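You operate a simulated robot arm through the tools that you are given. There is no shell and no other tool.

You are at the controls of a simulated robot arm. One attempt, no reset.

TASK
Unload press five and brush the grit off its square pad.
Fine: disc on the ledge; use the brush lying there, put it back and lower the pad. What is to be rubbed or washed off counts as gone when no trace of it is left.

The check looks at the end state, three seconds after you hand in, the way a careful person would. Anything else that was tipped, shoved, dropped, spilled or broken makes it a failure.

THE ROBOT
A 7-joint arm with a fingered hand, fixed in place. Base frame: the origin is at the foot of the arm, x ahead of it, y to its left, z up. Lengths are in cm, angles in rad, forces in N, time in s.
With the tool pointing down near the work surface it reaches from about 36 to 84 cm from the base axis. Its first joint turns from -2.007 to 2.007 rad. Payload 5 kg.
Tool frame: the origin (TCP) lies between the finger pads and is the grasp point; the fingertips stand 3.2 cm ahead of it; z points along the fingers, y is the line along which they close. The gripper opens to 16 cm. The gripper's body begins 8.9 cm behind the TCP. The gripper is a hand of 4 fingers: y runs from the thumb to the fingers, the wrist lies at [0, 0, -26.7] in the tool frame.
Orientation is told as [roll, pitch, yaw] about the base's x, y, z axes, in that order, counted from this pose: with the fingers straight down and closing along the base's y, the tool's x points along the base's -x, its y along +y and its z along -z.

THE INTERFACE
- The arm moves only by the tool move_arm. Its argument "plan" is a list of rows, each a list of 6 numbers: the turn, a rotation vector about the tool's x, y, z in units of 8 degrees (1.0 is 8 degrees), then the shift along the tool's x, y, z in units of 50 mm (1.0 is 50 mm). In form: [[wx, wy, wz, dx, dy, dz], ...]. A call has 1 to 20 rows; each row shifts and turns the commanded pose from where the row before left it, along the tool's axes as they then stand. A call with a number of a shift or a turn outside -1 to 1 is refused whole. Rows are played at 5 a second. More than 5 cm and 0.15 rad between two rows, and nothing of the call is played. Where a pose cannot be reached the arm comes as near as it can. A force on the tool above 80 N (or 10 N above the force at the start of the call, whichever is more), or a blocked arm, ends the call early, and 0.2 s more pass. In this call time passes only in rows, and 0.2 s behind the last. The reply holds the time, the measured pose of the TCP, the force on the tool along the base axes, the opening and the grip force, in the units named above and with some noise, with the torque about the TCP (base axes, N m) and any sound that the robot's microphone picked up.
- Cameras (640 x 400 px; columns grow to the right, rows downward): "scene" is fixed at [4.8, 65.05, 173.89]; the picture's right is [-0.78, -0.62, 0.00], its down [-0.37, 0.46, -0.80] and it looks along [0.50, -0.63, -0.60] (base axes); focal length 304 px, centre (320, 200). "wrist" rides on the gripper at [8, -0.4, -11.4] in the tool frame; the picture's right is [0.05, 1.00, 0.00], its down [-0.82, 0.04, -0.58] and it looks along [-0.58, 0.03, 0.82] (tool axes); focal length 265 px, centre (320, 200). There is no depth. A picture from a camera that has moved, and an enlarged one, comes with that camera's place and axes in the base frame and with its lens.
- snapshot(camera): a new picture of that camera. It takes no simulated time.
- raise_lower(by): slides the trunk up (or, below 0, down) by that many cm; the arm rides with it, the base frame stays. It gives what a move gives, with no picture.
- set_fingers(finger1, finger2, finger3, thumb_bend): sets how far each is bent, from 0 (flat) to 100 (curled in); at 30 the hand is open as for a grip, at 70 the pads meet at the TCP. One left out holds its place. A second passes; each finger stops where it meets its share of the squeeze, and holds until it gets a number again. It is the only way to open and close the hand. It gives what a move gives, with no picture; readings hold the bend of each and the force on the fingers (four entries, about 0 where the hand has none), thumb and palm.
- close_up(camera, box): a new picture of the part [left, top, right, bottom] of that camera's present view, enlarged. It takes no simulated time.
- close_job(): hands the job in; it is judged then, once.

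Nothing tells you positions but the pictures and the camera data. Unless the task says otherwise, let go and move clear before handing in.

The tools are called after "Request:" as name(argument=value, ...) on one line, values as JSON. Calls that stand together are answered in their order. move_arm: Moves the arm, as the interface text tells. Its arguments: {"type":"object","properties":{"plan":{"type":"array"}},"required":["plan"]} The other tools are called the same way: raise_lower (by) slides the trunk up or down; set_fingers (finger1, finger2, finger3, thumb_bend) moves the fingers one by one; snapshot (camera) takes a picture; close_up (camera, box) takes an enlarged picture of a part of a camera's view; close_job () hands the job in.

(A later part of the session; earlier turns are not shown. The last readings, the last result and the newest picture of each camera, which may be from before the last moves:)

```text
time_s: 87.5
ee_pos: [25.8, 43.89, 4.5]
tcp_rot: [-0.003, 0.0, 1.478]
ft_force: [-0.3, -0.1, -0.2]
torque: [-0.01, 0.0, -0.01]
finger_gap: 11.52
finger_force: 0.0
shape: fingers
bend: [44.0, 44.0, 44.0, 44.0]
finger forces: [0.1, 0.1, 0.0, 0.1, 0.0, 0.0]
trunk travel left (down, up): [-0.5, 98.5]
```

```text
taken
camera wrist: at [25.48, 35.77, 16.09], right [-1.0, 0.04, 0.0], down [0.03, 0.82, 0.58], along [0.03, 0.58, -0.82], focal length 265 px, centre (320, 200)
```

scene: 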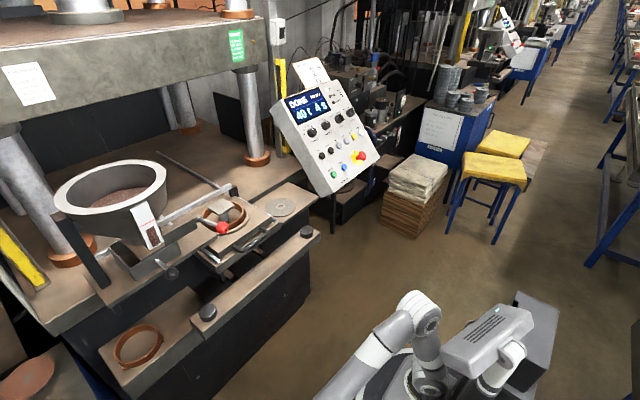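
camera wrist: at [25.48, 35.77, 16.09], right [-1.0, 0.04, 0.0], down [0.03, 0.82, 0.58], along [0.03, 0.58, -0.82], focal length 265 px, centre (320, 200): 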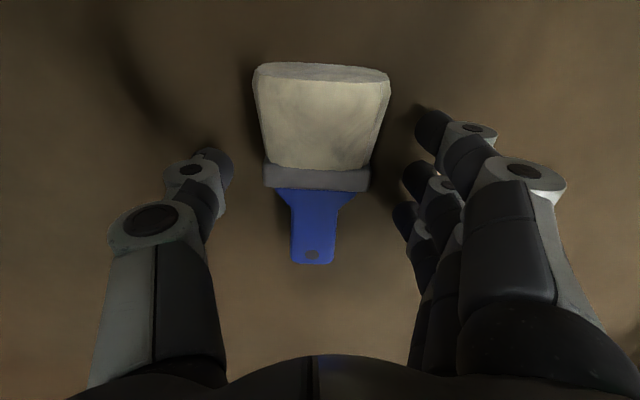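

Request:
move_arm(plan=[[0, 0, 0, 0, 0, 0.1], [0, 0, 0, 0, 0, 0.08], [0, 0, 0, 0, 0, 0]])

Request:
set_fingers(finger1=54, finger2=54, finger3=54, thumb_bend=54)

Request:
snapshot(camera="wrist")

```text
time_s: 88.3
ee_pos: [25.93, 43.83, 3.91]
tcp_rot: [-0.005, -0.002, 1.477]
ft_force: [3.7, -14.2, 41.1]
torque: [-0.39, 2.59, 0.95]
finger_gap: 11.64
finger_force: 20.0
shape: fingers
bend: [45.0, 44.0, 44.0, 44.0]
finger forces: [15.3, 13.3, 11.2, 0.0, 0.3, 0.0]
trunk travel left (down, up): [-0.5, 98.5]
```

```text
time_s: 89.3
ee_pos: [25.72, 43.94, 3.86]
tcp_rot: [-0.003, -0.003, 1.478]
ft_force: [-15.8, -14.1, 60.8]
torque: [-0.65, 0.82, 0.52]
finger_gap: 10.63
finger_force: 29.8
shape: fingers
bend: [48.0, 48.0, 48.0, 52.0]
finger forces: [11.7, 10.1, 9.1, 0.1, 28.9, 0.0]
trunk travel left (down, up): [-0.5, 98.5]
```

```text
taken
camera wrist: at [25.39, 35.77, 15.41], right [-1.0, 0.04, 0.0], down [0.03, 0.81, 0.58], along [0.03, 0.58, -0.81], focal length 265 px, centre (320, 200)
```

wrist: 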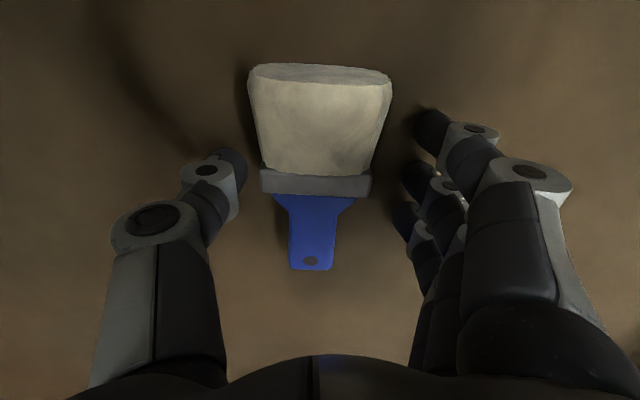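

The fingertips are pressing on the floor, so I raise about 6 mm and close again.

Request:
move_arm(plan=[[0, 0, 0, 0, 0, -0.14], [0, 0, 0, 0, 0, 0]])

Request:
set_fingers(finger1=54, finger2=54, finger3=54, thumb_bend=52)

Request:
snapshot(camera="wrist")

```text
time_s: 89.9
ee_pos: [25.86, 43.89, 4.17]
tcp_rot: [-0.004, 0.002, 1.478]
ft_force: [-0.1, -0.5, -0.6]
torque: [0.0, 0.01, 0.03]
finger_gap: 8.12
finger_force: 0.1
shape: fingers
bend: [53.0, 53.0, 53.0, 54.0]
finger forces: [0.0, 0.0, 0.1, 0.0, 0.3, 0.1]
trunk travel left (down, up): [-0.5, 98.5]
```

```text
time_s: 90.9
ee_pos: [25.81, 43.81, 4.48]
tcp_rot: [-0.003, 0.0, 1.477]
ft_force: [0.2, 0.2, 0.2]
torque: [-0.01, -0.04, 0.01]
finger_gap: 7.97
finger_force: 0.0
shape: fingers
bend: [54.0, 54.0, 54.0, 52.0]
finger forces: [0.0, 0.0, 0.0, 0.0, 0.1, 0.0]
trunk travel left (down, up): [-0.5, 98.5]
```

```text
taken
camera wrist: at [25.48, 35.72, 15.92], right [-1.0, 0.04, 0.0], down [0.03, 0.82, 0.58], along [0.03, 0.58, -0.82], focal length 265 px, centre (320, 200)
```

wrist: 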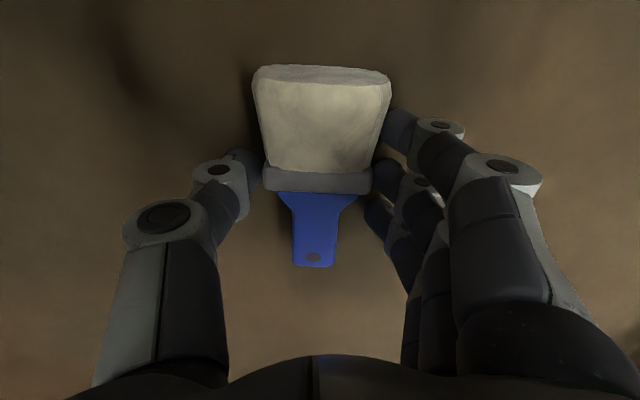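

Request:
move_arm(plan=[[0, 0, 0, 0, 0, 0.07], [0, 0, 0, 0, 0, 0.04], [0, 0, 0, 0, 0, 0]])

Request:
close_up(camera="wrist", box=[200, 50, 460, 280])

```text
time_s: 91.7
ee_pos: [25.8, 43.91, 4.12]
tcp_rot: [-0.004, -0.001, 1.475]
ft_force: [-3.5, -12.6, 36.9]
torque: [-0.48, 0.46, 0.19]
finger_gap: 7.96
finger_force: 18.3
shape: fingers
bend: [54.0, 54.0, 54.0, 52.0]
finger forces: [8.6, 8.0, 7.4, 0.0, 12.9, 0.1]
trunk travel left (down, up): [-0.5, 98.5]
```

```text
1.74 times, centred on (330, 165) of wrist
camera zoom: at [25.45, 35.71, 15.6], right [-1.0, 0.04, 0.0], down [0.03, 0.82, 0.58], along [0.03, 0.58, -0.82], focal length 462 px, centre (303, 261)
```

zoom: 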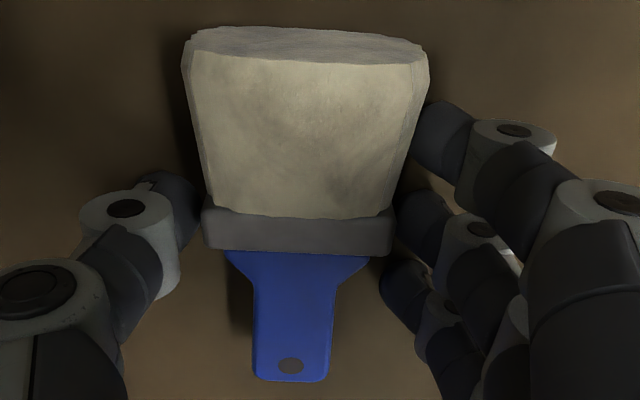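

Request:
move_arm(plan=[[0, 0, 0, 0, 0, -0.06], [0, 0, 0, 0, 0, 0]])

Request:
set_fingers(finger1=60, finger2=60, finger3=62, thumb_bend=58)

Request:
close_up(camera="wrist", box=[200, 50, 460, 280])

```text
time_s: 92.3
ee_pos: [25.87, 43.78, 4.15]
tcp_rot: [-0.004, 0.0, 1.479]
ft_force: [-0.6, -0.7, 3.0]
torque: [-0.02, 0.0, -0.08]
finger_gap: 7.99
finger_force: 1.6
shape: fingers
bend: [54.0, 54.0, 54.0, 52.0]
finger forces: [0.2, 0.3, 0.3, 0.1, 1.8, 0.1]
trunk travel left (down, up): [-0.5, 98.5]
```

```text
time_s: 93.3
ee_pos: [25.79, 43.86, 4.07]
tcp_rot: [-0.004, 0.0, 1.475]
ft_force: [-0.4, 0.2, -0.8]
torque: [0.02, 0.02, -0.02]
finger_gap: 7.07
finger_force: 5.6
shape: fingers
bend: [57.0, 57.0, 62.0, 55.0]
finger forces: [2.7, 3.3, 0.0, 0.0, 6.0, 0.1]
trunk travel left (down, up): [-0.5, 98.5]
```

```text
1.74 times, centred on (330, 165) of wrist
camera zoom: at [25.47, 35.72, 15.7], right [-1.0, 0.04, 0.0], down [0.03, 0.82, 0.58], along [0.03, 0.58, -0.82], focal length 462 px, centre (303, 261)
```

zoom: 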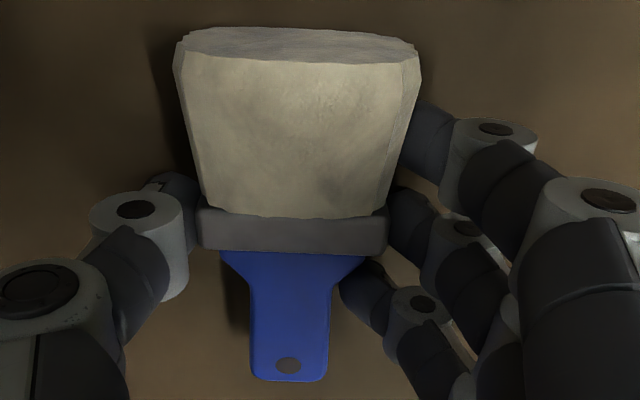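

Finger 1 is on the bristle block and finger 2 on the ferrule, opposed by the thumb. I close finger 3 onto the handle and tighten.

Request:
set_fingers(finger1=64, finger2=64, finger3=70, thumb_bend=64)

Request:
close_up(camera="wrist", box=[200, 50, 460, 280])

```text
time_s: 94.3
ee_pos: [25.83, 43.87, 4.13]
tcp_rot: [-0.004, 0.0, 1.477]
ft_force: [-0.1, -0.2, -0.1]
torque: [0.01, 0.01, -0.03]
finger_gap: 6.93
finger_force: 18.3
shape: fingers
bend: [58.0, 58.0, 65.0, 58.0]
finger forces: [6.1, 7.0, 5.2, 0.0, 18.2, 0.0]
trunk travel left (down, up): [-0.5, 98.5]
```

```text
1.74 times, centred on (330, 165) of wrist
camera zoom: at [25.47, 35.72, 15.7], right [-1.0, 0.04, 0.0], down [0.03, 0.82, 0.58], along [0.03, 0.58, -0.82], focal length 462 px, centre (303, 261)
```

zoom: 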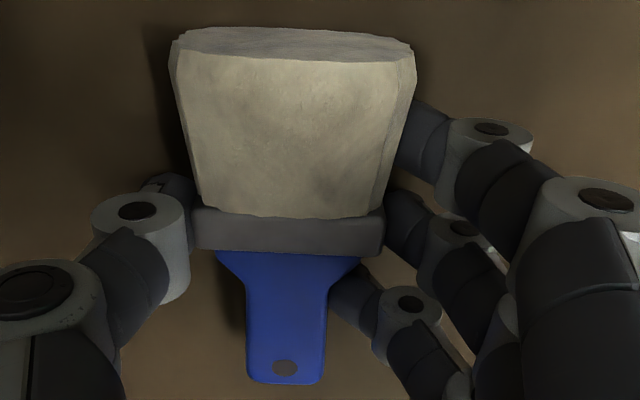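

The grip is firm and level. I lift and check.

Request:
move_arm(plan=[[0, 0, 0, 0, 0, -0.2], [0, 0, 0, 0, 0, -0.4], [0, 0, 0, 0, 0, -0.8], [0, 0, 0, 0, 0, -0.8], [0, 0, 0, 0, 0, 0]])

Request:
close_up(camera="wrist", box=[200, 50, 460, 280])

```text
time_s: 95.5
ee_pos: [25.69, 43.7, 15.15]
tcp_rot: [-0.005, 0.0, 1.478]
ft_force: [0.3, -0.4, -0.9]
torque: [-0.02, 0.03, -0.02]
finger_gap: 6.92
finger_force: 18.0
shape: fingers
bend: [58.0, 58.0, 65.0, 58.0]
finger forces: [6.1, 6.8, 5.2, 0.1, 18.2, 0.0]
trunk travel left (down, up): [-0.5, 98.5]
```

```text
1.74 times, centred on (330, 165) of wrist
camera zoom: at [25.42, 35.68, 26.74], right [-1.0, 0.04, 0.0], down [0.03, 0.82, 0.58], along [0.03, 0.58, -0.82], focal length 462 px, centre (303, 261)
```

zoom: 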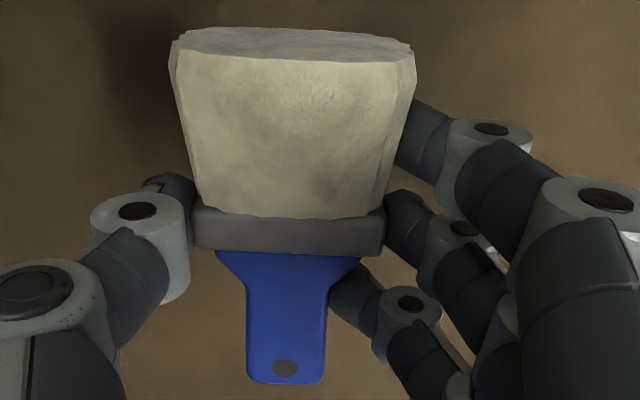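

The grip is solid. I raise the arm, then the trunk back up.

Request:
move_arm(plan=[[0, 0, 0, 0, 0, -0.9], [0, 0, 0, 0, 0, -0.9], [0, 0, 0, 0, 0, -0.9], [0, 0, 0, 0, 0, -0.9], [0, 0, 0, 0, 0, 0]])

Request:
raise_lower(by=40)

Request:
raise_lower(by=40)

Request:
raise_lower(by=18)

Request:
snapshot(camera="scene")

Request:
snapshot(camera="wrist")

```text
time_s: 96.7
ee_pos: [25.75, 43.86, 33.33]
tcp_rot: [-0.003, 0.0, 1.479]
ft_force: [-0.1, 0.4, -1.5]
torque: [0.02, 0.02, -0.03]
finger_gap: 6.91
finger_force: 18.1
shape: fingers
bend: [58.0, 58.0, 65.0, 58.0]
finger forces: [6.0, 6.8, 5.0, 0.0, 18.1, 0.0]
trunk travel left (down, up): [-0.5, 98.5]
```

```text
time_s: 100.5
ee_pos: [25.83, 43.83, 73.15]
tcp_rot: [-0.004, -0.001, 1.476]
ft_force: [-0.4, -0.2, -1.2]
torque: [0.0, -0.01, 0.04]
finger_gap: 6.92
finger_force: 17.9
shape: fingers
bend: [58.0, 58.0, 65.0, 58.0]
finger forces: [5.9, 6.9, 5.1, 0.0, 18.1, 0.0]
trunk travel left (down, up): [-40.5, 58.5]
```

```text
time_s: 104.3
ee_pos: [25.67, 44.0, 113.1]
tcp_rot: [-0.002, 0.0, 1.475]
ft_force: [-0.1, -0.5, -1.2]
torque: [0.01, -0.01, -0.01]
finger_gap: 6.92
finger_force: 18.3
shape: fingers
bend: [58.0, 58.0, 65.0, 58.0]
finger forces: [6.0, 6.9, 5.1, 0.0, 18.1, 0.0]
trunk travel left (down, up): [-80.5, 18.5]
```

```text
time_s: 106.3
ee_pos: [25.91, 43.8, 131.1]
tcp_rot: [-0.003, 0.0, 1.475]
ft_force: [-0.2, 0.4, -1.9]
torque: [0.02, 0.04, 0.03]
finger_gap: 6.93
finger_force: 18.2
shape: fingers
bend: [58.0, 58.0, 65.0, 58.0]
finger forces: [6.0, 6.9, 5.1, 0.0, 18.1, 0.0]
trunk travel left (down, up): [-98.5, 0.5]
```

```text
taken
```

scene: 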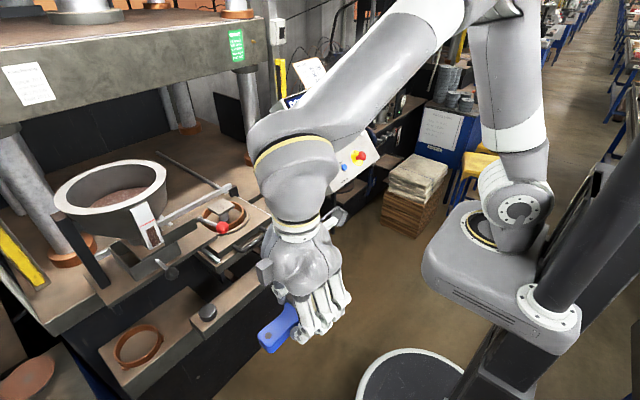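

```text
taken
camera wrist: at [25.43, 35.77, 142.7], right [-1.0, 0.04, 0.0], down [0.03, 0.82, 0.58], along [0.03, 0.58, -0.82], focal length 265 px, centre (320, 200)
```

wrist: 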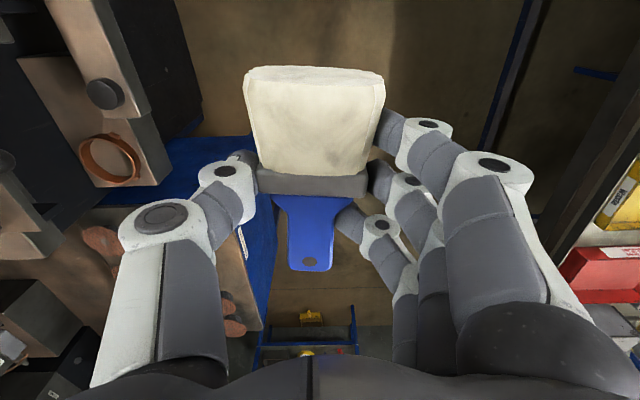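

The brush is back up and secure. I move it over to the pad's right side, then pitch the bristles down.

Request:
move_arm(plan=[[0, 0, 0, 0.486, -0.771, 0], [0, 0, 0, 0.486, -0.771, 0], [0, 0, 0, 0.486, -0.771, 0], [0, 0, 0, 0.486, -0.771, 0], [0, 0, 0, 0.486, -0.771, 0], [0, 0, 0, 0.486, -0.771, 0], [0, 0, 0, 0.486, -0.771, 0], [0, 0, 0, 0.486, -0.771, 0], [0, 0, 0, 0.486, -0.771, 0], [0, 0, 0, 0.486, -0.771, 0], [0, 0, -0.8, 0, 0, 0], [0, -1, 0, 0, 0, 0], [0, -1, 0, 0, 0, 0], [0, -1, 0, 0, 0, 0], [0, -1, 0, 0, 0, 0], [0, -1, 0, 0, 0, 0], [0, -0.6, 0, 0, 0, 0], [0, 0, 0, 0, 0, 0]])

Request:
snapshot(camera="scene")

Request:
snapshot(camera="wrist")

```text
time_s: 110.1
ee_pos: [62.0, 15.94, 131.3]
tcp_rot: [-0.005, -0.783, 1.592]
ft_force: [0.5, -0.3, -0.8]
torque: [-0.05, 0.02, 0.02]
finger_gap: 6.94
finger_force: 18.4
shape: fingers
bend: [58.0, 58.0, 65.0, 58.0]
finger forces: [5.8, 6.7, 5.2, 0.0, 17.7, 0.1]
trunk travel left (down, up): [-98.5, 0.5]
```

```text
taken
```

scene: 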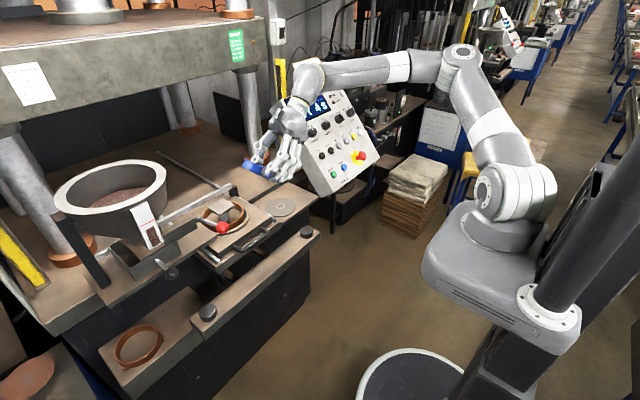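

```text
taken
camera wrist: at [62.61, 2.29, 133.93], right [-1.0, -0.06, -0.04], down [-0.05, 0.17, 0.98], along [-0.05, 0.98, -0.17], focal length 265 px, centre (320, 200)
```

wrist: 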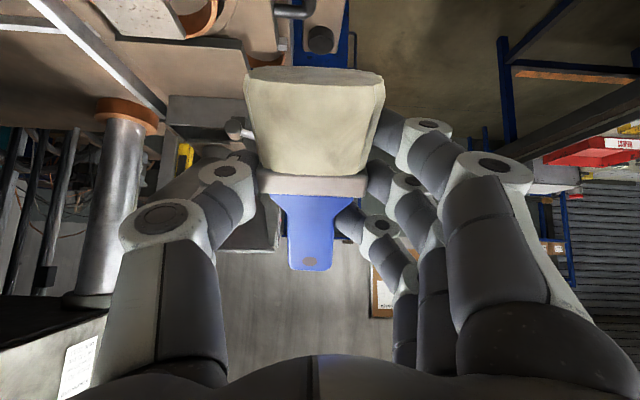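

The bristles point down at 45° with a firm grip. Now over the pad.

Request:
move_arm(plan=[[0, 0, 0, 0.052, -0.668, 0.36], [0, 0, 0, 0.052, -0.668, 0.36], [0, 0, 0, 0.052, -0.668, 0.36], [0, 0, 0, 0.052, -0.668, 0.36], [0, 0, 0, 0.052, -0.668, 0.36], [0, 0, 0, 0, 0, 0]])

Request:
close_up(camera="scene", box=[185, 140, 275, 230])

Request:
snapshot(camera="wrist")

```text
time_s: 111.5
ee_pos: [73.67, 19.99, 126.23]
tcp_rot: [-0.002, -0.783, 1.59]
ft_force: [0.2, -0.9, -2.9]
torque: [0.01, -0.01, 0.01]
finger_gap: 6.93
finger_force: 17.7
shape: fingers
bend: [58.0, 58.0, 65.0, 58.0]
finger forces: [6.0, 6.7, 5.3, 0.1, 18.0, 0.0]
out of reach, approached as far as the arm can: row 4, 5
trunk travel left (down, up): [-98.5, 0.5]
```

```text
4.44 times, centred on (230, 185) of scene
camera zoom: at [4.8, 65.05, 173.89], right [-0.78, -0.62, 0.0], down [-0.37, 0.46, -0.8], along [0.5, -0.63, -0.6], focal length 1351 px, centre (720, 267)
```

zoom: 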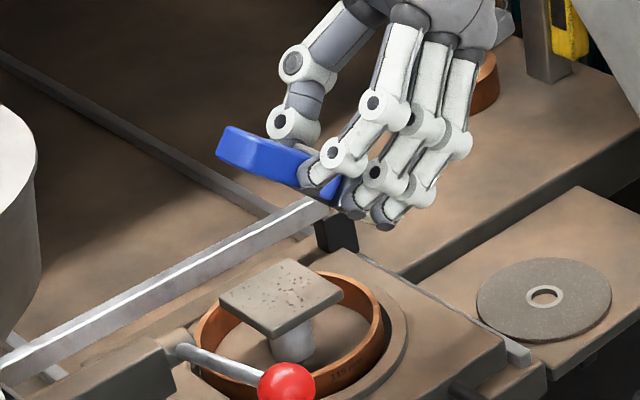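

```text
taken
camera wrist: at [74.33, 6.26, 128.75], right [-1.0, -0.05, -0.04], down [-0.05, 0.17, 0.98], along [-0.05, 0.98, -0.17], focal length 265 px, centre (320, 200)
```

wrist: 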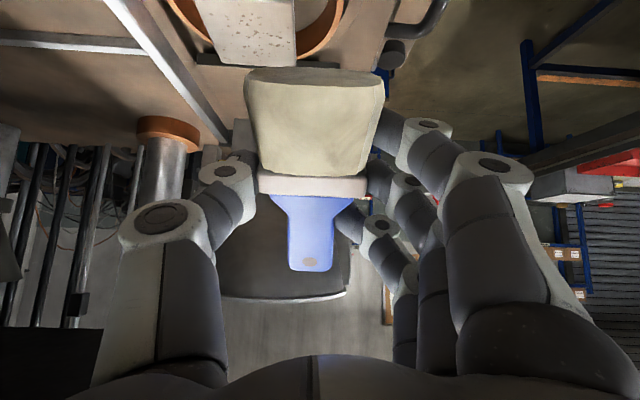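

From this side the arm can't reach far enough. The symmetric grip makes the hand slim enough to work straight on, so I turn back to yaw 0, clear of the hopper.

Request:
move_arm(plan=[[0, 0, 0, -0.424, 0, -0.425], [0, 0, 0, 0.1, 0.4, -0.1], [0.706, 0, 0.708, 0, 0, 0], [0.706, 0, 0.708, 0, 0, 0], [0.706, 0, 0.708, 0, 0, 0], [0.706, 0, 0.708, 0, 0, 0], [0.706, 0, 0.708, 0, 0, 0], [0.706, 0, 0.708, 0, 0, 0], [0.706, 0, 0.708, 0, 0, 0], [0.706, 0, 0.708, 0, 0, 0], [0.706, 0, 0.708, 0, 0, 0], [0.706, 0, 0.708, 0, 0, 0], [0.706, 0, 0.708, 0, 0, 0], [0.282, 0, 0.283, 0, 0, 0], [0, 0, 0, 0, 0, 0]])

Request:
close_up(camera="scene", box=[150, 110, 290, 250])

Request:
snapshot(camera="wrist")

```text
time_s: 114.7
ee_pos: [71.57, 19.25, 129.18]
tcp_rot: [-0.008, -0.787, -0.001]
ft_force: [-0.2, 0.1, -0.9]
torque: [-0.02, 0.03, 0.0]
finger_gap: 6.93
finger_force: 18.1
shape: fingers
bend: [58.0, 58.0, 65.0, 58.0]
finger forces: [5.9, 6.6, 5.2, 0.0, 17.9, 0.1]
trunk travel left (down, up): [-98.5, 0.5]
```

```text
2.86 times, centred on (220, 180) of scene
camera zoom: at [4.8, 65.05, 173.89], right [-0.78, -0.62, 0.0], down [-0.37, 0.46, -0.8], along [0.5, -0.63, -0.6], focal length 869 px, centre (606, 257)
```

zoom: 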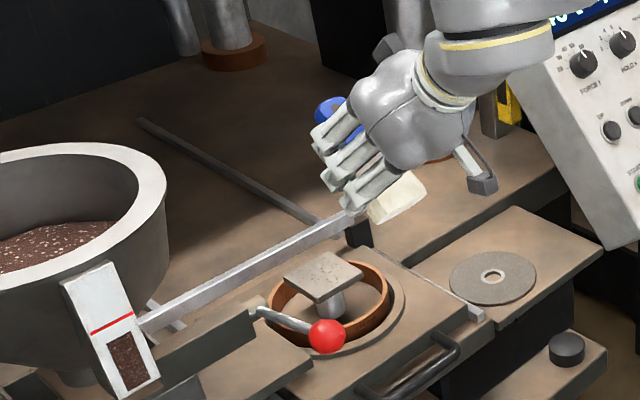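

```text
taken
camera wrist: at [57.9, 18.86, 131.76], right [-0.03, 1.0, -0.04], down [0.17, 0.05, 0.99], along [0.99, 0.03, -0.17], focal length 265 px, centre (320, 200)
```

wrist: 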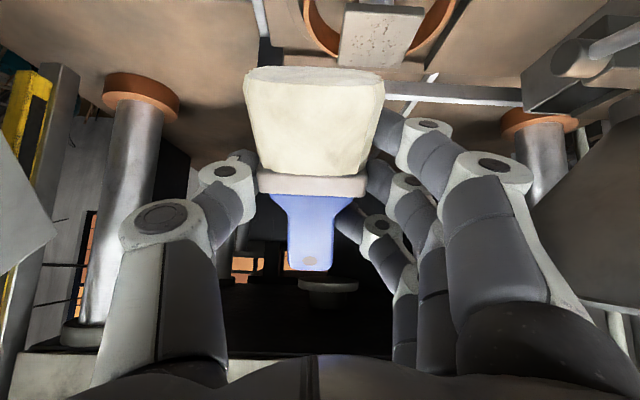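

Request:
move_arm(plan=[[0, 0, 0, 0.058, 0.46, 0.806], [0, 0, 0, 0.058, 0.46, 0.806], [0, 0, 0, 0, 0, 0]])

Request:
close_up(camera="scene", box=[190, 160, 260, 230])

Request:
snapshot(camera="wrist")

```text
time_s: 115.5
ee_pos: [76.94, 23.74, 123.16]
tcp_rot: [-0.004, -0.789, 0.0]
ft_force: [-0.7, -0.4, -1.1]
torque: [0.04, 0.01, -0.01]
finger_gap: 6.92
finger_force: 17.2
shape: fingers
bend: [58.0, 58.0, 65.0, 58.0]
finger forces: [5.9, 6.6, 5.4, 0.1, 17.8, 0.0]
trunk travel left (down, up): [-98.5, 0.5]
```

```text
5.71 times, centred on (225, 195) of scene
camera zoom: at [4.8, 65.05, 173.89], right [-0.78, -0.62, 0.0], down [-0.37, 0.46, -0.8], along [0.5, -0.63, -0.6], focal length 1737 px, centre (863, 229)
```

zoom: 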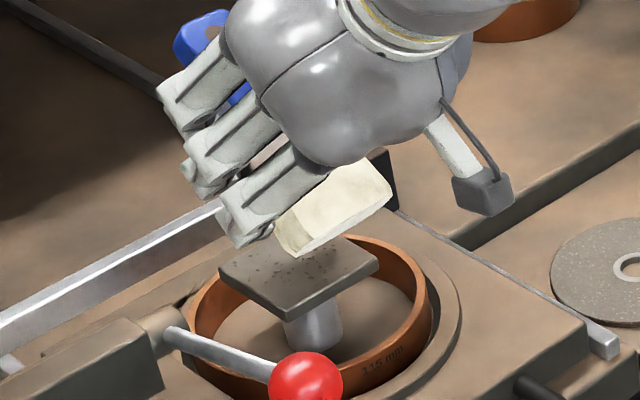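

```text
taken
camera wrist: at [63.23, 23.25, 125.7], right [-0.03, 1.0, -0.04], down [0.17, 0.04, 0.99], along [0.99, 0.03, -0.17], focal length 265 px, centre (320, 200)
```

wrist: 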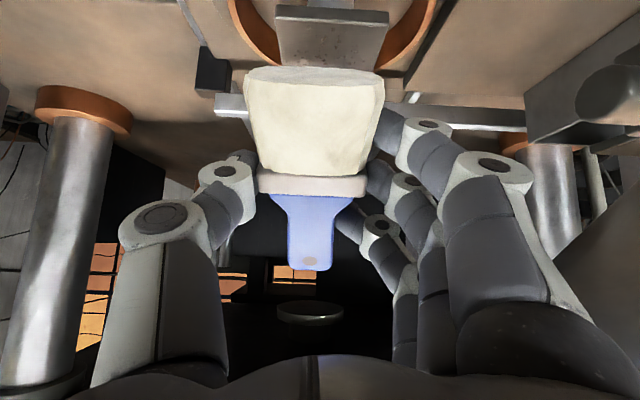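

Request:
close_up(camera="wrist", box=[220, 0, 420, 120])

Request:
close_up(camera="scene", box=[205, 180, 245, 215])

```text
3.20 times, centred on (320, 60) of wrist
camera zoom: at [63.23, 23.25, 125.7], right [-0.03, 1.0, -0.04], down [0.17, 0.04, 0.99], along [0.99, 0.03, -0.17], focal length 849 px, centre (320, 648)
```

zoom: 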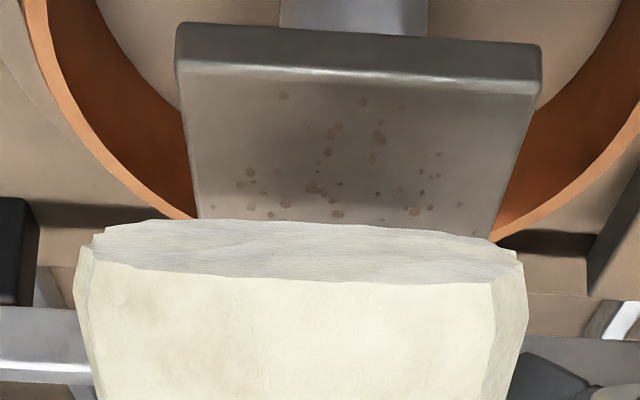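

```text
11.43 times, centred on (225, 198) of scene
camera zoom: at [4.8, 65.05, 173.89], right [-0.78, -0.62, 0.0], down [-0.37, 0.46, -0.8], along [0.5, -0.63, -0.6], focal length 3475 px, centre (1406, 229)
```

zoom: 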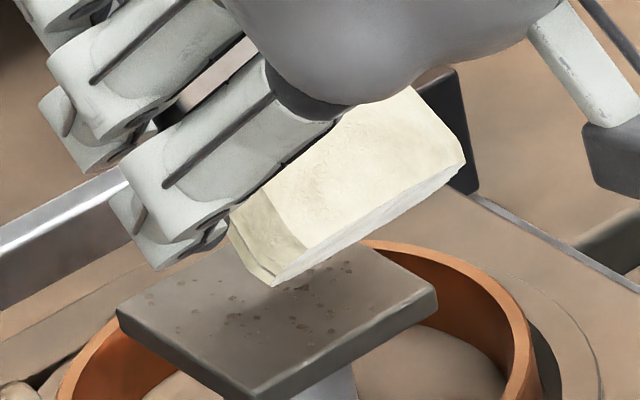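

I now have the pad located precisely: x 75.5–81.6, y 20.9–26.9. The bristles hover just over its near edge, so I lower to contact.

Request:
move_arm(plan=[[0, 0, 0, 0.156, 0.05, 0.155], [0, 0, 0, 0.156, 0.05, 0.155], [0, 0, 0, 0, 0, 0]])

Request:
move_arm(plan=[[0, 0, 0, 0.0283, 0, 0.0283], [0, 0, 0, 0, 0, 0]])

Request:
close_up(camera="wrist", box=[220, 0, 420, 120])

Request:
close_up(camera="scene", box=[205, 180, 245, 215])

```text
time_s: 116.3
ee_pos: [76.99, 24.34, 120.98]
tcp_rot: [-0.005, -0.788, 0.002]
ft_force: [-0.6, -0.1, -0.7]
torque: [0.01, 0.01, 0.04]
finger_gap: 6.92
finger_force: 17.6
shape: fingers
bend: [58.0, 58.0, 65.0, 58.0]
finger forces: [5.9, 6.7, 5.2, 0.0, 17.7, 0.0]
trunk travel left (down, up): [-98.5, 0.5]
```

```text
time_s: 116.9
ee_pos: [76.89, 24.43, 120.78]
tcp_rot: [-0.005, -0.787, 0.002]
ft_force: [0.0, 0.3, -0.8]
torque: [0.02, 0.01, 0.0]
finger_gap: 6.91
finger_force: 17.6
shape: fingers
bend: [58.0, 58.0, 65.0, 58.0]
finger forces: [5.9, 6.6, 5.3, 0.0, 17.7, 0.1]
trunk travel left (down, up): [-98.5, 0.5]
```

```text
3.20 times, centred on (320, 60) of wrist
camera zoom: at [63.22, 23.87, 123.22], right [-0.03, 1.0, -0.04], down [0.17, 0.04, 0.99], along [0.99, 0.03, -0.17], focal length 849 px, centre (320, 648)
```

zoom: 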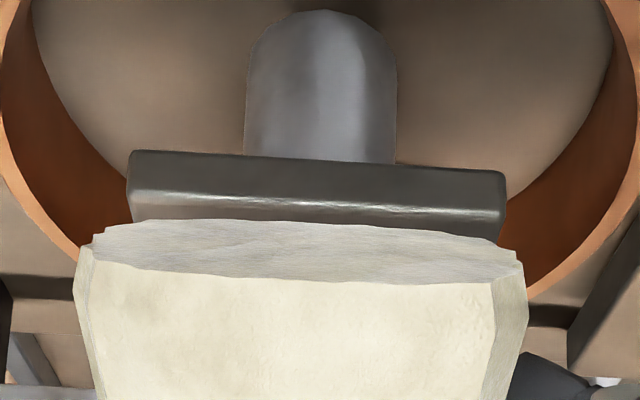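

```text
11.43 times, centred on (225, 198) of scene
camera zoom: at [4.8, 65.05, 173.89], right [-0.78, -0.62, 0.0], down [-0.37, 0.46, -0.8], along [0.5, -0.63, -0.6], focal length 3475 px, centre (1406, 229)
```

zoom: 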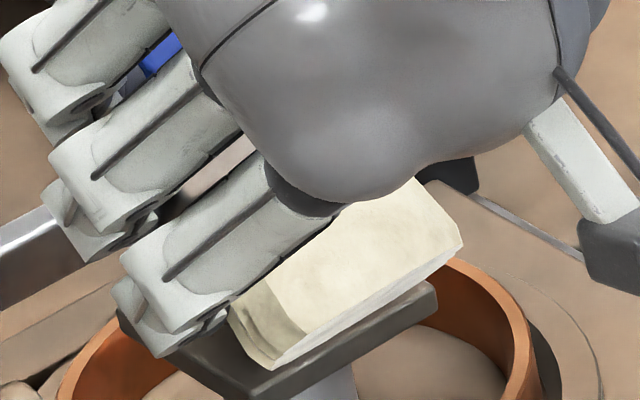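

Request:
move_arm(plan=[[0, 0, 0, 0.0283, 0.04, 0.0283], [0, 0, 0, 0, 0, 0]])

Request:
move_arm(plan=[[0, 0, 0, 0.0283, 0, 0.0283], [0, 0, 0, 0, 0, 0]])

```text
time_s: 117.5
ee_pos: [76.87, 24.63, 120.59]
tcp_rot: [-0.005, -0.788, 0.004]
ft_force: [-0.1, -0.2, -1.5]
torque: [-0.02, 0.02, 0.03]
finger_gap: 6.92
finger_force: 18.1
shape: fingers
bend: [58.0, 58.0, 65.0, 58.0]
finger forces: [5.9, 6.6, 5.3, 0.0, 17.9, 0.0]
trunk travel left (down, up): [-98.5, 0.5]
```

```text
time_s: 118.1
ee_pos: [77.05, 24.49, 120.4]
tcp_rot: [-0.006, -0.79, 0.002]
ft_force: [0.3, -0.7, 2.4]
torque: [-0.12, -0.01, 0.02]
finger_gap: 6.9
finger_force: 18.1
shape: fingers
bend: [59.0, 58.0, 65.0, 58.0]
finger forces: [6.1, 6.5, 5.5, 0.0, 18.3, 0.1]
trunk travel left (down, up): [-98.5, 0.5]
```

Contact is about 3 N with the grip steady. I stroke across the pad, away from me.

Request:
move_arm(plan=[[0, 0, 0, -0.141, 0, 0.142], [0, 0, 0, -0.141, 0, 0.142], [0, 0, 0, -0.141, 0, 0.142], [0, 0, 0, -0.141, 0, 0.142], [0, 0, 0, 0, 0, 0]])

Request:
close_up(camera="scene", box=[195, 170, 255, 225])

Request:
close_up(camera="wrist", box=[220, 0, 420, 120])

```text
time_s: 119.3
ee_pos: [80.87, 24.56, 120.3]
tcp_rot: [-0.005, -0.788, 0.002]
ft_force: [-0.5, -0.3, 2.2]
torque: [0.02, 0.1, 0.0]
finger_gap: 6.9
finger_force: 18.8
shape: fingers
bend: [59.0, 58.0, 65.0, 58.0]
finger forces: [7.4, 6.5, 4.9, 0.0, 18.5, 0.0]
trunk travel left (down, up): [-98.5, 0.5]
```

```text
7.27 times, centred on (225, 198) of scene
camera zoom: at [4.8, 65.05, 173.89], right [-0.78, -0.62, 0.0], down [-0.37, 0.46, -0.8], along [0.5, -0.63, -0.6], focal length 2211 px, centre (1011, 218)
```

zoom: 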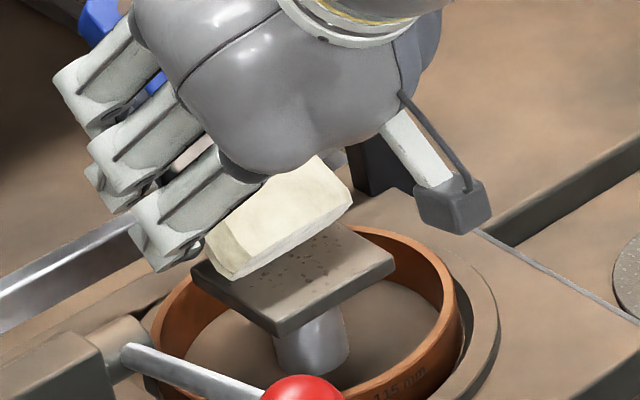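

```text
3.20 times, centred on (320, 60) of wrist
camera zoom: at [67.2, 24.08, 122.82], right [-0.03, 1.0, -0.04], down [0.17, 0.05, 0.99], along [0.99, 0.03, -0.17], focal length 849 px, centre (320, 648)
```

zoom: 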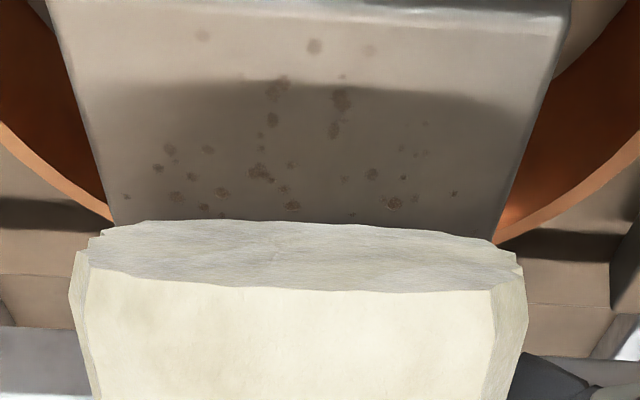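

Some spots are fading but still there, so repeated strokes are needed. I scrub back and forth with slightly more pressure.

Request:
move_arm(plan=[[0, 0, 0, -0.13, 0, 0.153], [0, 0, 0, -0.141, 0, 0.142], [0, 0, 0, 0.141, 0, -0.142], [0, 0, 0, 0.141, 0, -0.142], [0, 0, 0, 0.141, 0, -0.142], [0, 0, 0, 0.141, 0, -0.142], [0, 0, 0, 0.141, 0, -0.142], [0, 0, 0, 0.141, 0, -0.142], [0, 0, 0, -0.141, 0, 0.142], [0, 0, 0, -0.141, 0, 0.142], [0, 0, 0, -0.141, 0, 0.142], [0, 0, 0, -0.141, 0, 0.142], [0, 0, 0, -0.141, 0, 0.142], [0, 0, 0, -0.141, 0, 0.142], [0, 0, 0, 0, 0, 0]])

Request:
close_up(camera="wrist", box=[220, 0, 420, 120])

Request:
close_up(camera="scene", box=[195, 170, 255, 225])

```text
time_s: 122.5
ee_pos: [82.92, 24.45, 120.24]
tcp_rot: [-0.005, -0.788, 0.0]
ft_force: [0.7, 0.4, 1.8]
torque: [-0.01, 0.05, -0.02]
finger_gap: 6.92
finger_force: 19.3
shape: fingers
bend: [59.0, 58.0, 65.0, 58.0]
finger forces: [7.0, 6.6, 5.2, 0.0, 19.0, 0.0]
trunk travel left (down, up): [-98.5, 0.5]
```

```text
3.20 times, centred on (320, 60) of wrist
camera zoom: at [69.2, 24.03, 122.73], right [-0.03, 1.0, -0.04], down [0.17, 0.04, 0.99], along [0.99, 0.03, -0.17], focal length 849 px, centre (320, 648)
```

zoom: 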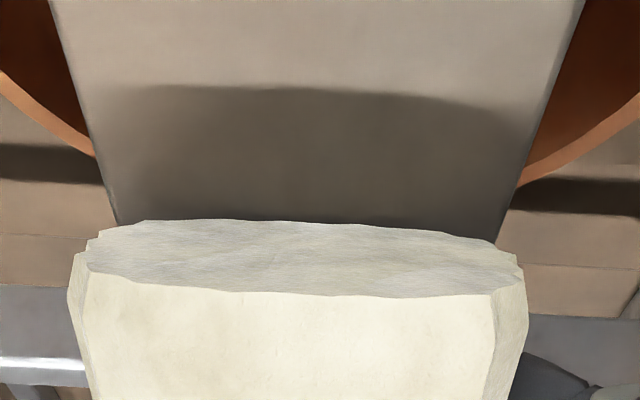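

```text
7.27 times, centred on (225, 198) of scene
camera zoom: at [4.8, 65.05, 173.89], right [-0.78, -0.62, 0.0], down [-0.37, 0.46, -0.8], along [0.5, -0.63, -0.6], focal length 2211 px, centre (1011, 218)
```

zoom: 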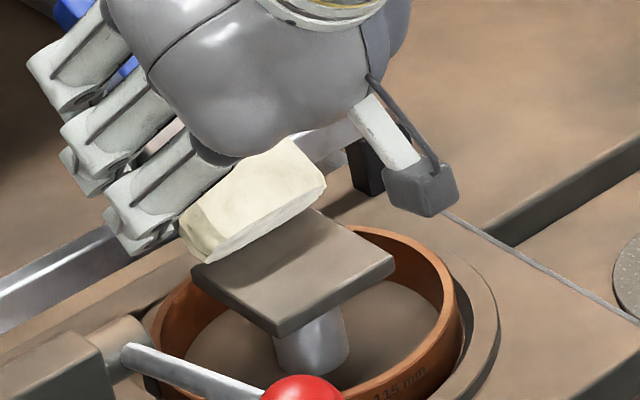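

The swept area is clean. I make two more passes offset sideways to cover the margins, then lift.

Request:
move_arm(plan=[[0, 0, 0, -0.1, 0, 0.1], [0, 0, 0, 0.1, 0.12, -0.1], [0, 0, 0, 0.141, 0, -0.142], [0, 0, 0, 0.141, 0, -0.142], [0, 0, 0, 0.141, 0, -0.142], [0, 0, 0, 0.141, 0, -0.142], [0, 0, 0, 0.141, 0, -0.142], [0, 0, 0, 0.141, 0, -0.142], [0, 0, 0, -0.07, -0.24, 0.07], [0, 0, 0, -0.141, 0, 0.142], [0, 0, 0, -0.141, 0, 0.142], [0, 0, 0, -0.141, 0, 0.142], [0, 0, 0, -0.141, 0, 0.142], [0, 0, 0, -0.141, 0, 0.142], [0, 0, 0, -0.141, 0, 0.142], [0, 0, 0, -0.07, 0.12, 0.07], [0, 0, 0, -0.141, 0, -0.142], [0, 0, 0, -0.25, 0, -0.25], [0, 0, 0, -0.3, 0, -0.3], [0, 0, 0, 0, 0, 0]])

Request:
close_up(camera="wrist", box=[220, 0, 420, 120])

Request:
close_up(camera="scene", box=[195, 170, 255, 225])

```text
time_s: 126.7
ee_pos: [83.86, 24.57, 125.07]
tcp_rot: [-0.005, -0.787, 0.003]
ft_force: [-0.1, -0.8, -1.0]
torque: [0.0, 0.03, -0.03]
finger_gap: 6.95
finger_force: 18.6
shape: fingers
bend: [59.0, 58.0, 65.0, 58.0]
finger forces: [6.5, 6.4, 5.5, 0.0, 18.5, 0.0]
trunk travel left (down, up): [-98.5, 0.5]
```

```text
3.20 times, centred on (320, 60) of wrist
camera zoom: at [70.17, 24.08, 127.62], right [-0.03, 1.0, -0.04], down [0.17, 0.05, 0.98], along [0.99, 0.03, -0.17], focal length 849 px, centre (320, 648)
```

zoom: 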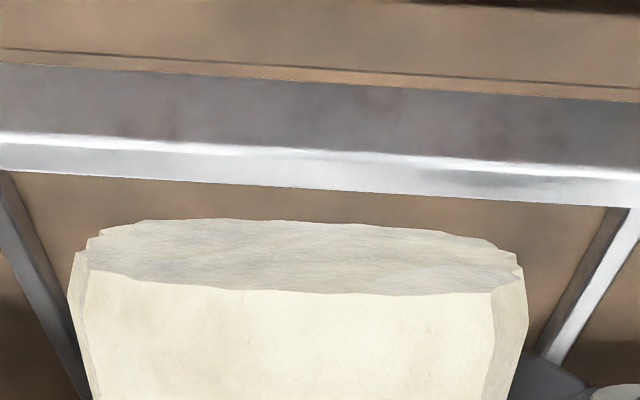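

```text
7.27 times, centred on (225, 198) of scene
camera zoom: at [4.8, 65.05, 173.89], right [-0.78, -0.62, 0.0], down [-0.37, 0.46, -0.8], along [0.5, -0.63, -0.6], focal length 2211 px, centre (1011, 218)
```

zoom: 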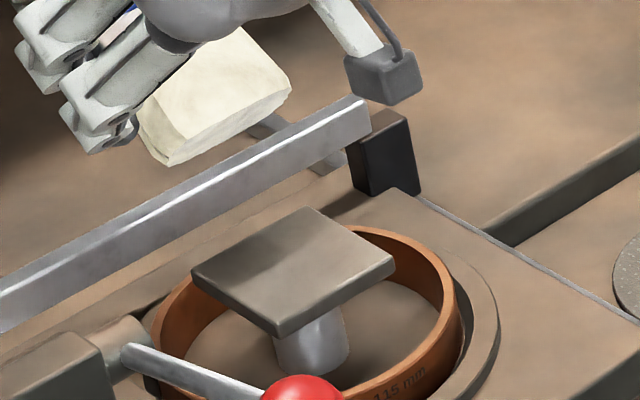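

Request:
close_up(camera="scene", box=[210, 195, 236, 218])

```text
16.00 times, centred on (223, 206) of scene
camera zoom: at [4.8, 65.05, 173.89], right [-0.78, -0.62, 0.0], down [-0.37, 0.46, -0.8], along [0.5, -0.63, -0.6], focal length 4865 px, centre (1872, 96)
```

zoom: 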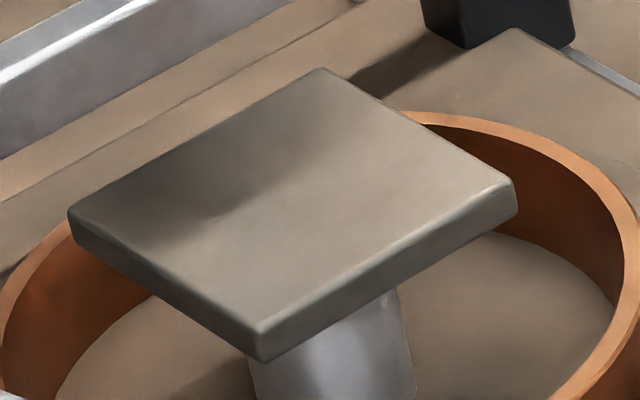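

The pad is spotless. Now I return the brush: back away, level it, and lean the hand so it clears the panel when I set the brush on the ledge.

Request:
move_arm(plan=[[0, 0, 0, 0.223, -0.584, -0.563], [0, 0, 0, 0.223, -0.584, -0.563], [0, 0, 0, 0.223, -0.584, -0.563], [0, 0, 0, 0.223, -0.584, -0.563], [0, 0, 0, 0.223, -0.584, -0.563], [0, 1, 0, 0, 0, 0], [0, 1, 0, 0, 0, 0], [0, 1, 0, 0, 0, 0], [0, 1, 0, 0, 0, 0], [0, 1, 0, 0, 0, 0], [0, 0.64, 0, 0, 0, 0], [1, 0, 0, 0, 0, 0], [1, 0, 0, 0, 0, 0], [0.5, 0, 0, 0, 0, 0], [0, 0, 0, 0, 0, 0]])

Request:
snapshot(camera="wrist")

Request:
close_up(camera="scene", box=[190, 90, 340, 220])

```text
time_s: 129.9
ee_pos: [70.0, 9.97, 131.06]
tcp_rot: [-0.351, 0.0, -0.002]
ft_force: [-0.8, 0.4, -1.3]
torque: [0.03, -0.02, 0.0]
finger_gap: 6.92
finger_force: 17.0
shape: fingers
bend: [59.0, 58.0, 66.0, 59.0]
finger forces: [5.9, 6.2, 5.2, 0.0, 17.2, 0.1]
trunk travel left (down, up): [-98.5, 0.5]
```

```text
taken
camera wrist: at [62.0, 13.45, 142.09], right [-0.05, 0.94, -0.35], down [0.82, 0.24, 0.53], along [0.58, -0.26, -0.78], focal length 265 px, centre (320, 200)
```

wrist: 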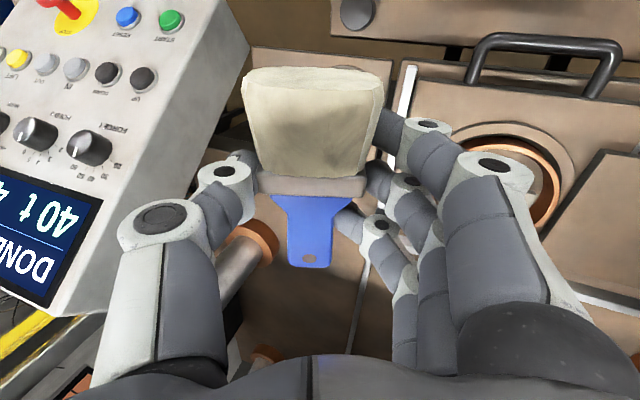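

```text
3.08 times, centred on (265, 155) of scene
camera zoom: at [4.8, 65.05, 173.89], right [-0.78, -0.62, 0.0], down [-0.37, 0.46, -0.8], along [0.5, -0.63, -0.6], focal length 936 px, centre (489, 338)
```

zoom: 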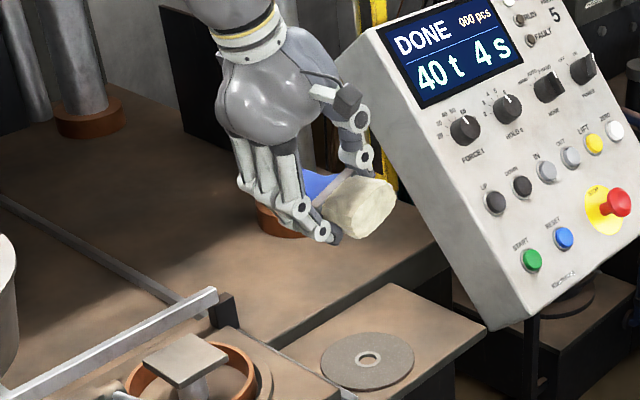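

Request:
move_arm(plan=[[0, 0, 0, -0.18, -0.3825, 0.657], [0, 0, 0, -0.18, -0.3825, 0.657], [0, 0, 0, -0.18, -0.3825, 0.657], [0, 0, 0, -0.18, -0.3825, 0.657], [0, 0, 0, 0, 0, 0.6], [0, 0, 0, 0, 0, 0]])

Request:
snapshot(camera="wrist")

Request:
close_up(camera="scene", box=[230, 110, 340, 220])

```text
time_s: 131.3
ee_pos: [73.61, -2.77, 118.73]
tcp_rot: [-0.353, -0.001, -0.002]
ft_force: [-0.6, 0.2, -0.9]
torque: [0.03, -0.02, 0.01]
finger_gap: 6.9
finger_force: 16.9
shape: fingers
bend: [59.0, 58.0, 66.0, 59.0]
finger forces: [6.1, 6.3, 5.2, 0.0, 17.2, 0.0]
trunk travel left (down, up): [-98.5, 0.5]
```

```text
taken
camera wrist: at [65.58, 0.62, 129.63], right [-0.05, 0.94, -0.34], down [0.82, 0.24, 0.53], along [0.58, -0.25, -0.78], focal length 265 px, centre (320, 200)
```

wrist: 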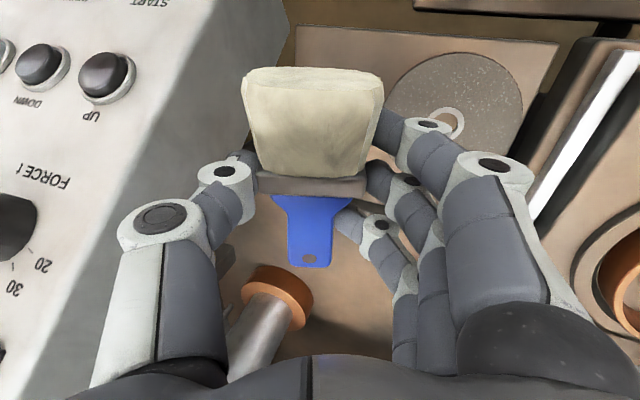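

```text
3.64 times, centred on (285, 165) of scene
camera zoom: at [4.8, 65.05, 173.89], right [-0.78, -0.62, 0.0], down [-0.37, 0.46, -0.8], along [0.5, -0.63, -0.6], focal length 1106 px, centre (447, 327)
```

zoom: 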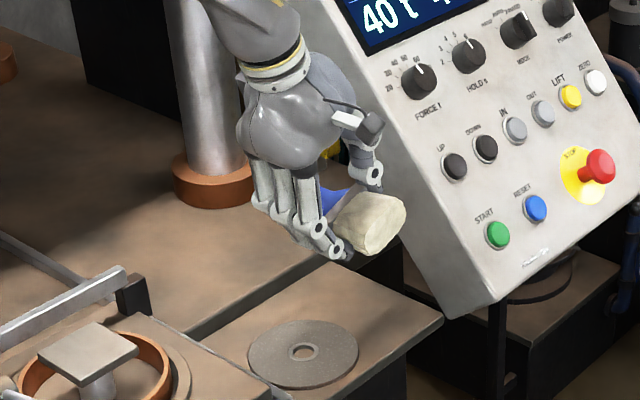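

Request:
move_arm(plan=[[0, 0, 0, 0, 0, 0.5], [0, 0, 0, 0, 0, 0.5], [0, 0, 0, 0, 0, 0.3], [0, 0, 0, 0, 0, 0]])

Request:
snapshot(camera="wrist")

Request:
close_up(camera="scene", box=[250, 130, 330, 210])

```text
time_s: 132.3
ee_pos: [73.46, -4.98, 112.46]
tcp_rot: [-0.353, 0.001, -0.001]
ft_force: [-0.5, -0.5, -0.6]
torque: [0.0, 0.0, 0.02]
finger_gap: 6.9
finger_force: 16.7
shape: fingers
bend: [59.0, 58.0, 66.0, 59.0]
finger forces: [6.0, 6.4, 5.2, 0.0, 17.2, 0.1]
trunk travel left (down, up): [-98.5, 0.5]
```

```text
taken
camera wrist: at [65.47, -1.54, 123.43], right [-0.05, 0.94, -0.34], down [0.82, 0.24, 0.53], along [0.58, -0.25, -0.78], focal length 265 px, centre (320, 200)
```

wrist: 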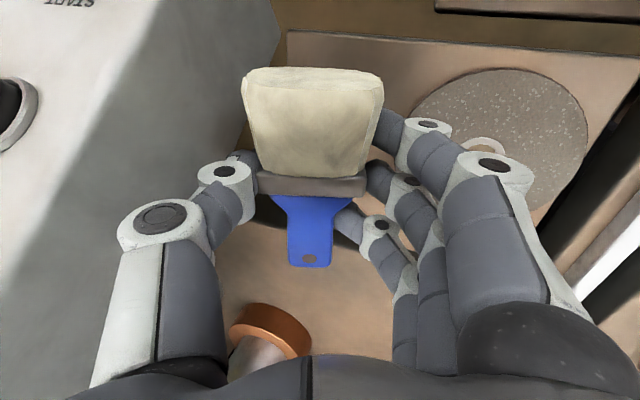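

```text
5.00 times, centred on (290, 170) of scene
camera zoom: at [4.8, 65.05, 173.89], right [-0.78, -0.62, 0.0], down [-0.37, 0.46, -0.8], along [0.5, -0.63, -0.6], focal length 1520 px, centre (470, 350)
```

zoom: 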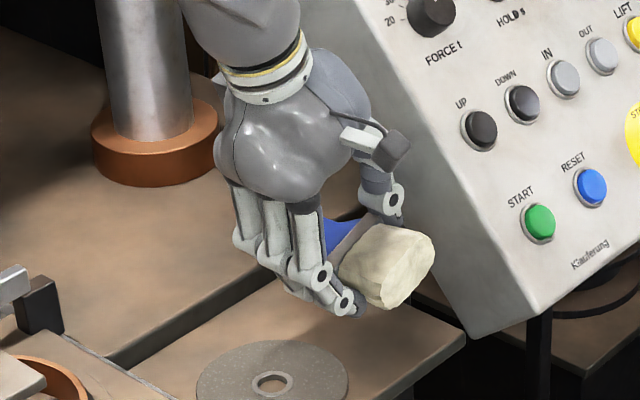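

Request:
move_arm(plan=[[0, 0, 0, 0, 0, 0.3], [0, 0, 0, 0, 0, 0.2], [0, 0, 0, 0, 0, 0]])

Request:
snapshot(camera="wrist")

Request:
close_up(camera="scene", box=[260, 150, 320, 210])

```text
time_s: 133.1
ee_pos: [73.52, -5.79, 110.08]
tcp_rot: [-0.354, 0.0, -0.001]
ft_force: [0.2, -0.2, -1.4]
torque: [0.02, 0.0, 0.01]
finger_gap: 6.9
finger_force: 17.3
shape: fingers
bend: [59.0, 58.0, 66.0, 59.0]
finger forces: [5.9, 6.4, 5.2, 0.0, 17.2, 0.0]
trunk travel left (down, up): [-98.5, 0.5]
```

```text
taken
camera wrist: at [65.5, -2.41, 121.1], right [-0.05, 0.94, -0.34], down [0.82, 0.24, 0.53], along [0.58, -0.26, -0.78], focal length 265 px, centre (320, 200)
```

wrist: 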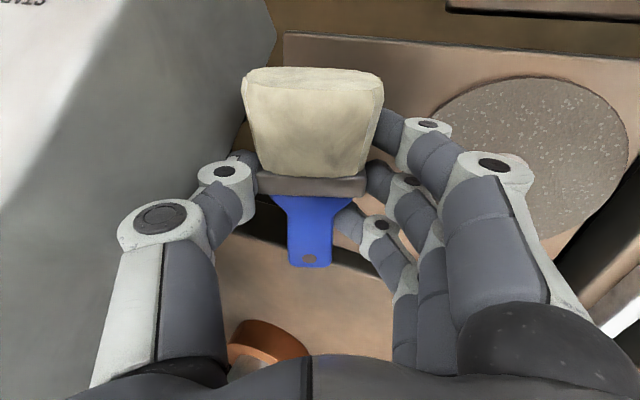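

```text
6.67 times, centred on (290, 180) of scene
camera zoom: at [4.8, 65.05, 173.89], right [-0.78, -0.62, 0.0], down [-0.37, 0.46, -0.8], along [0.5, -0.63, -0.6], focal length 2027 px, centre (520, 333)
```

zoom: 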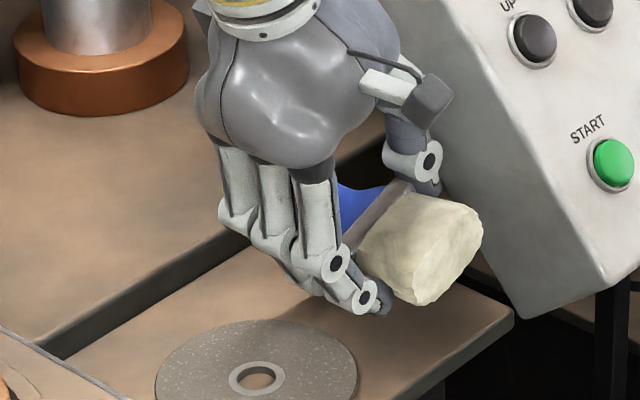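

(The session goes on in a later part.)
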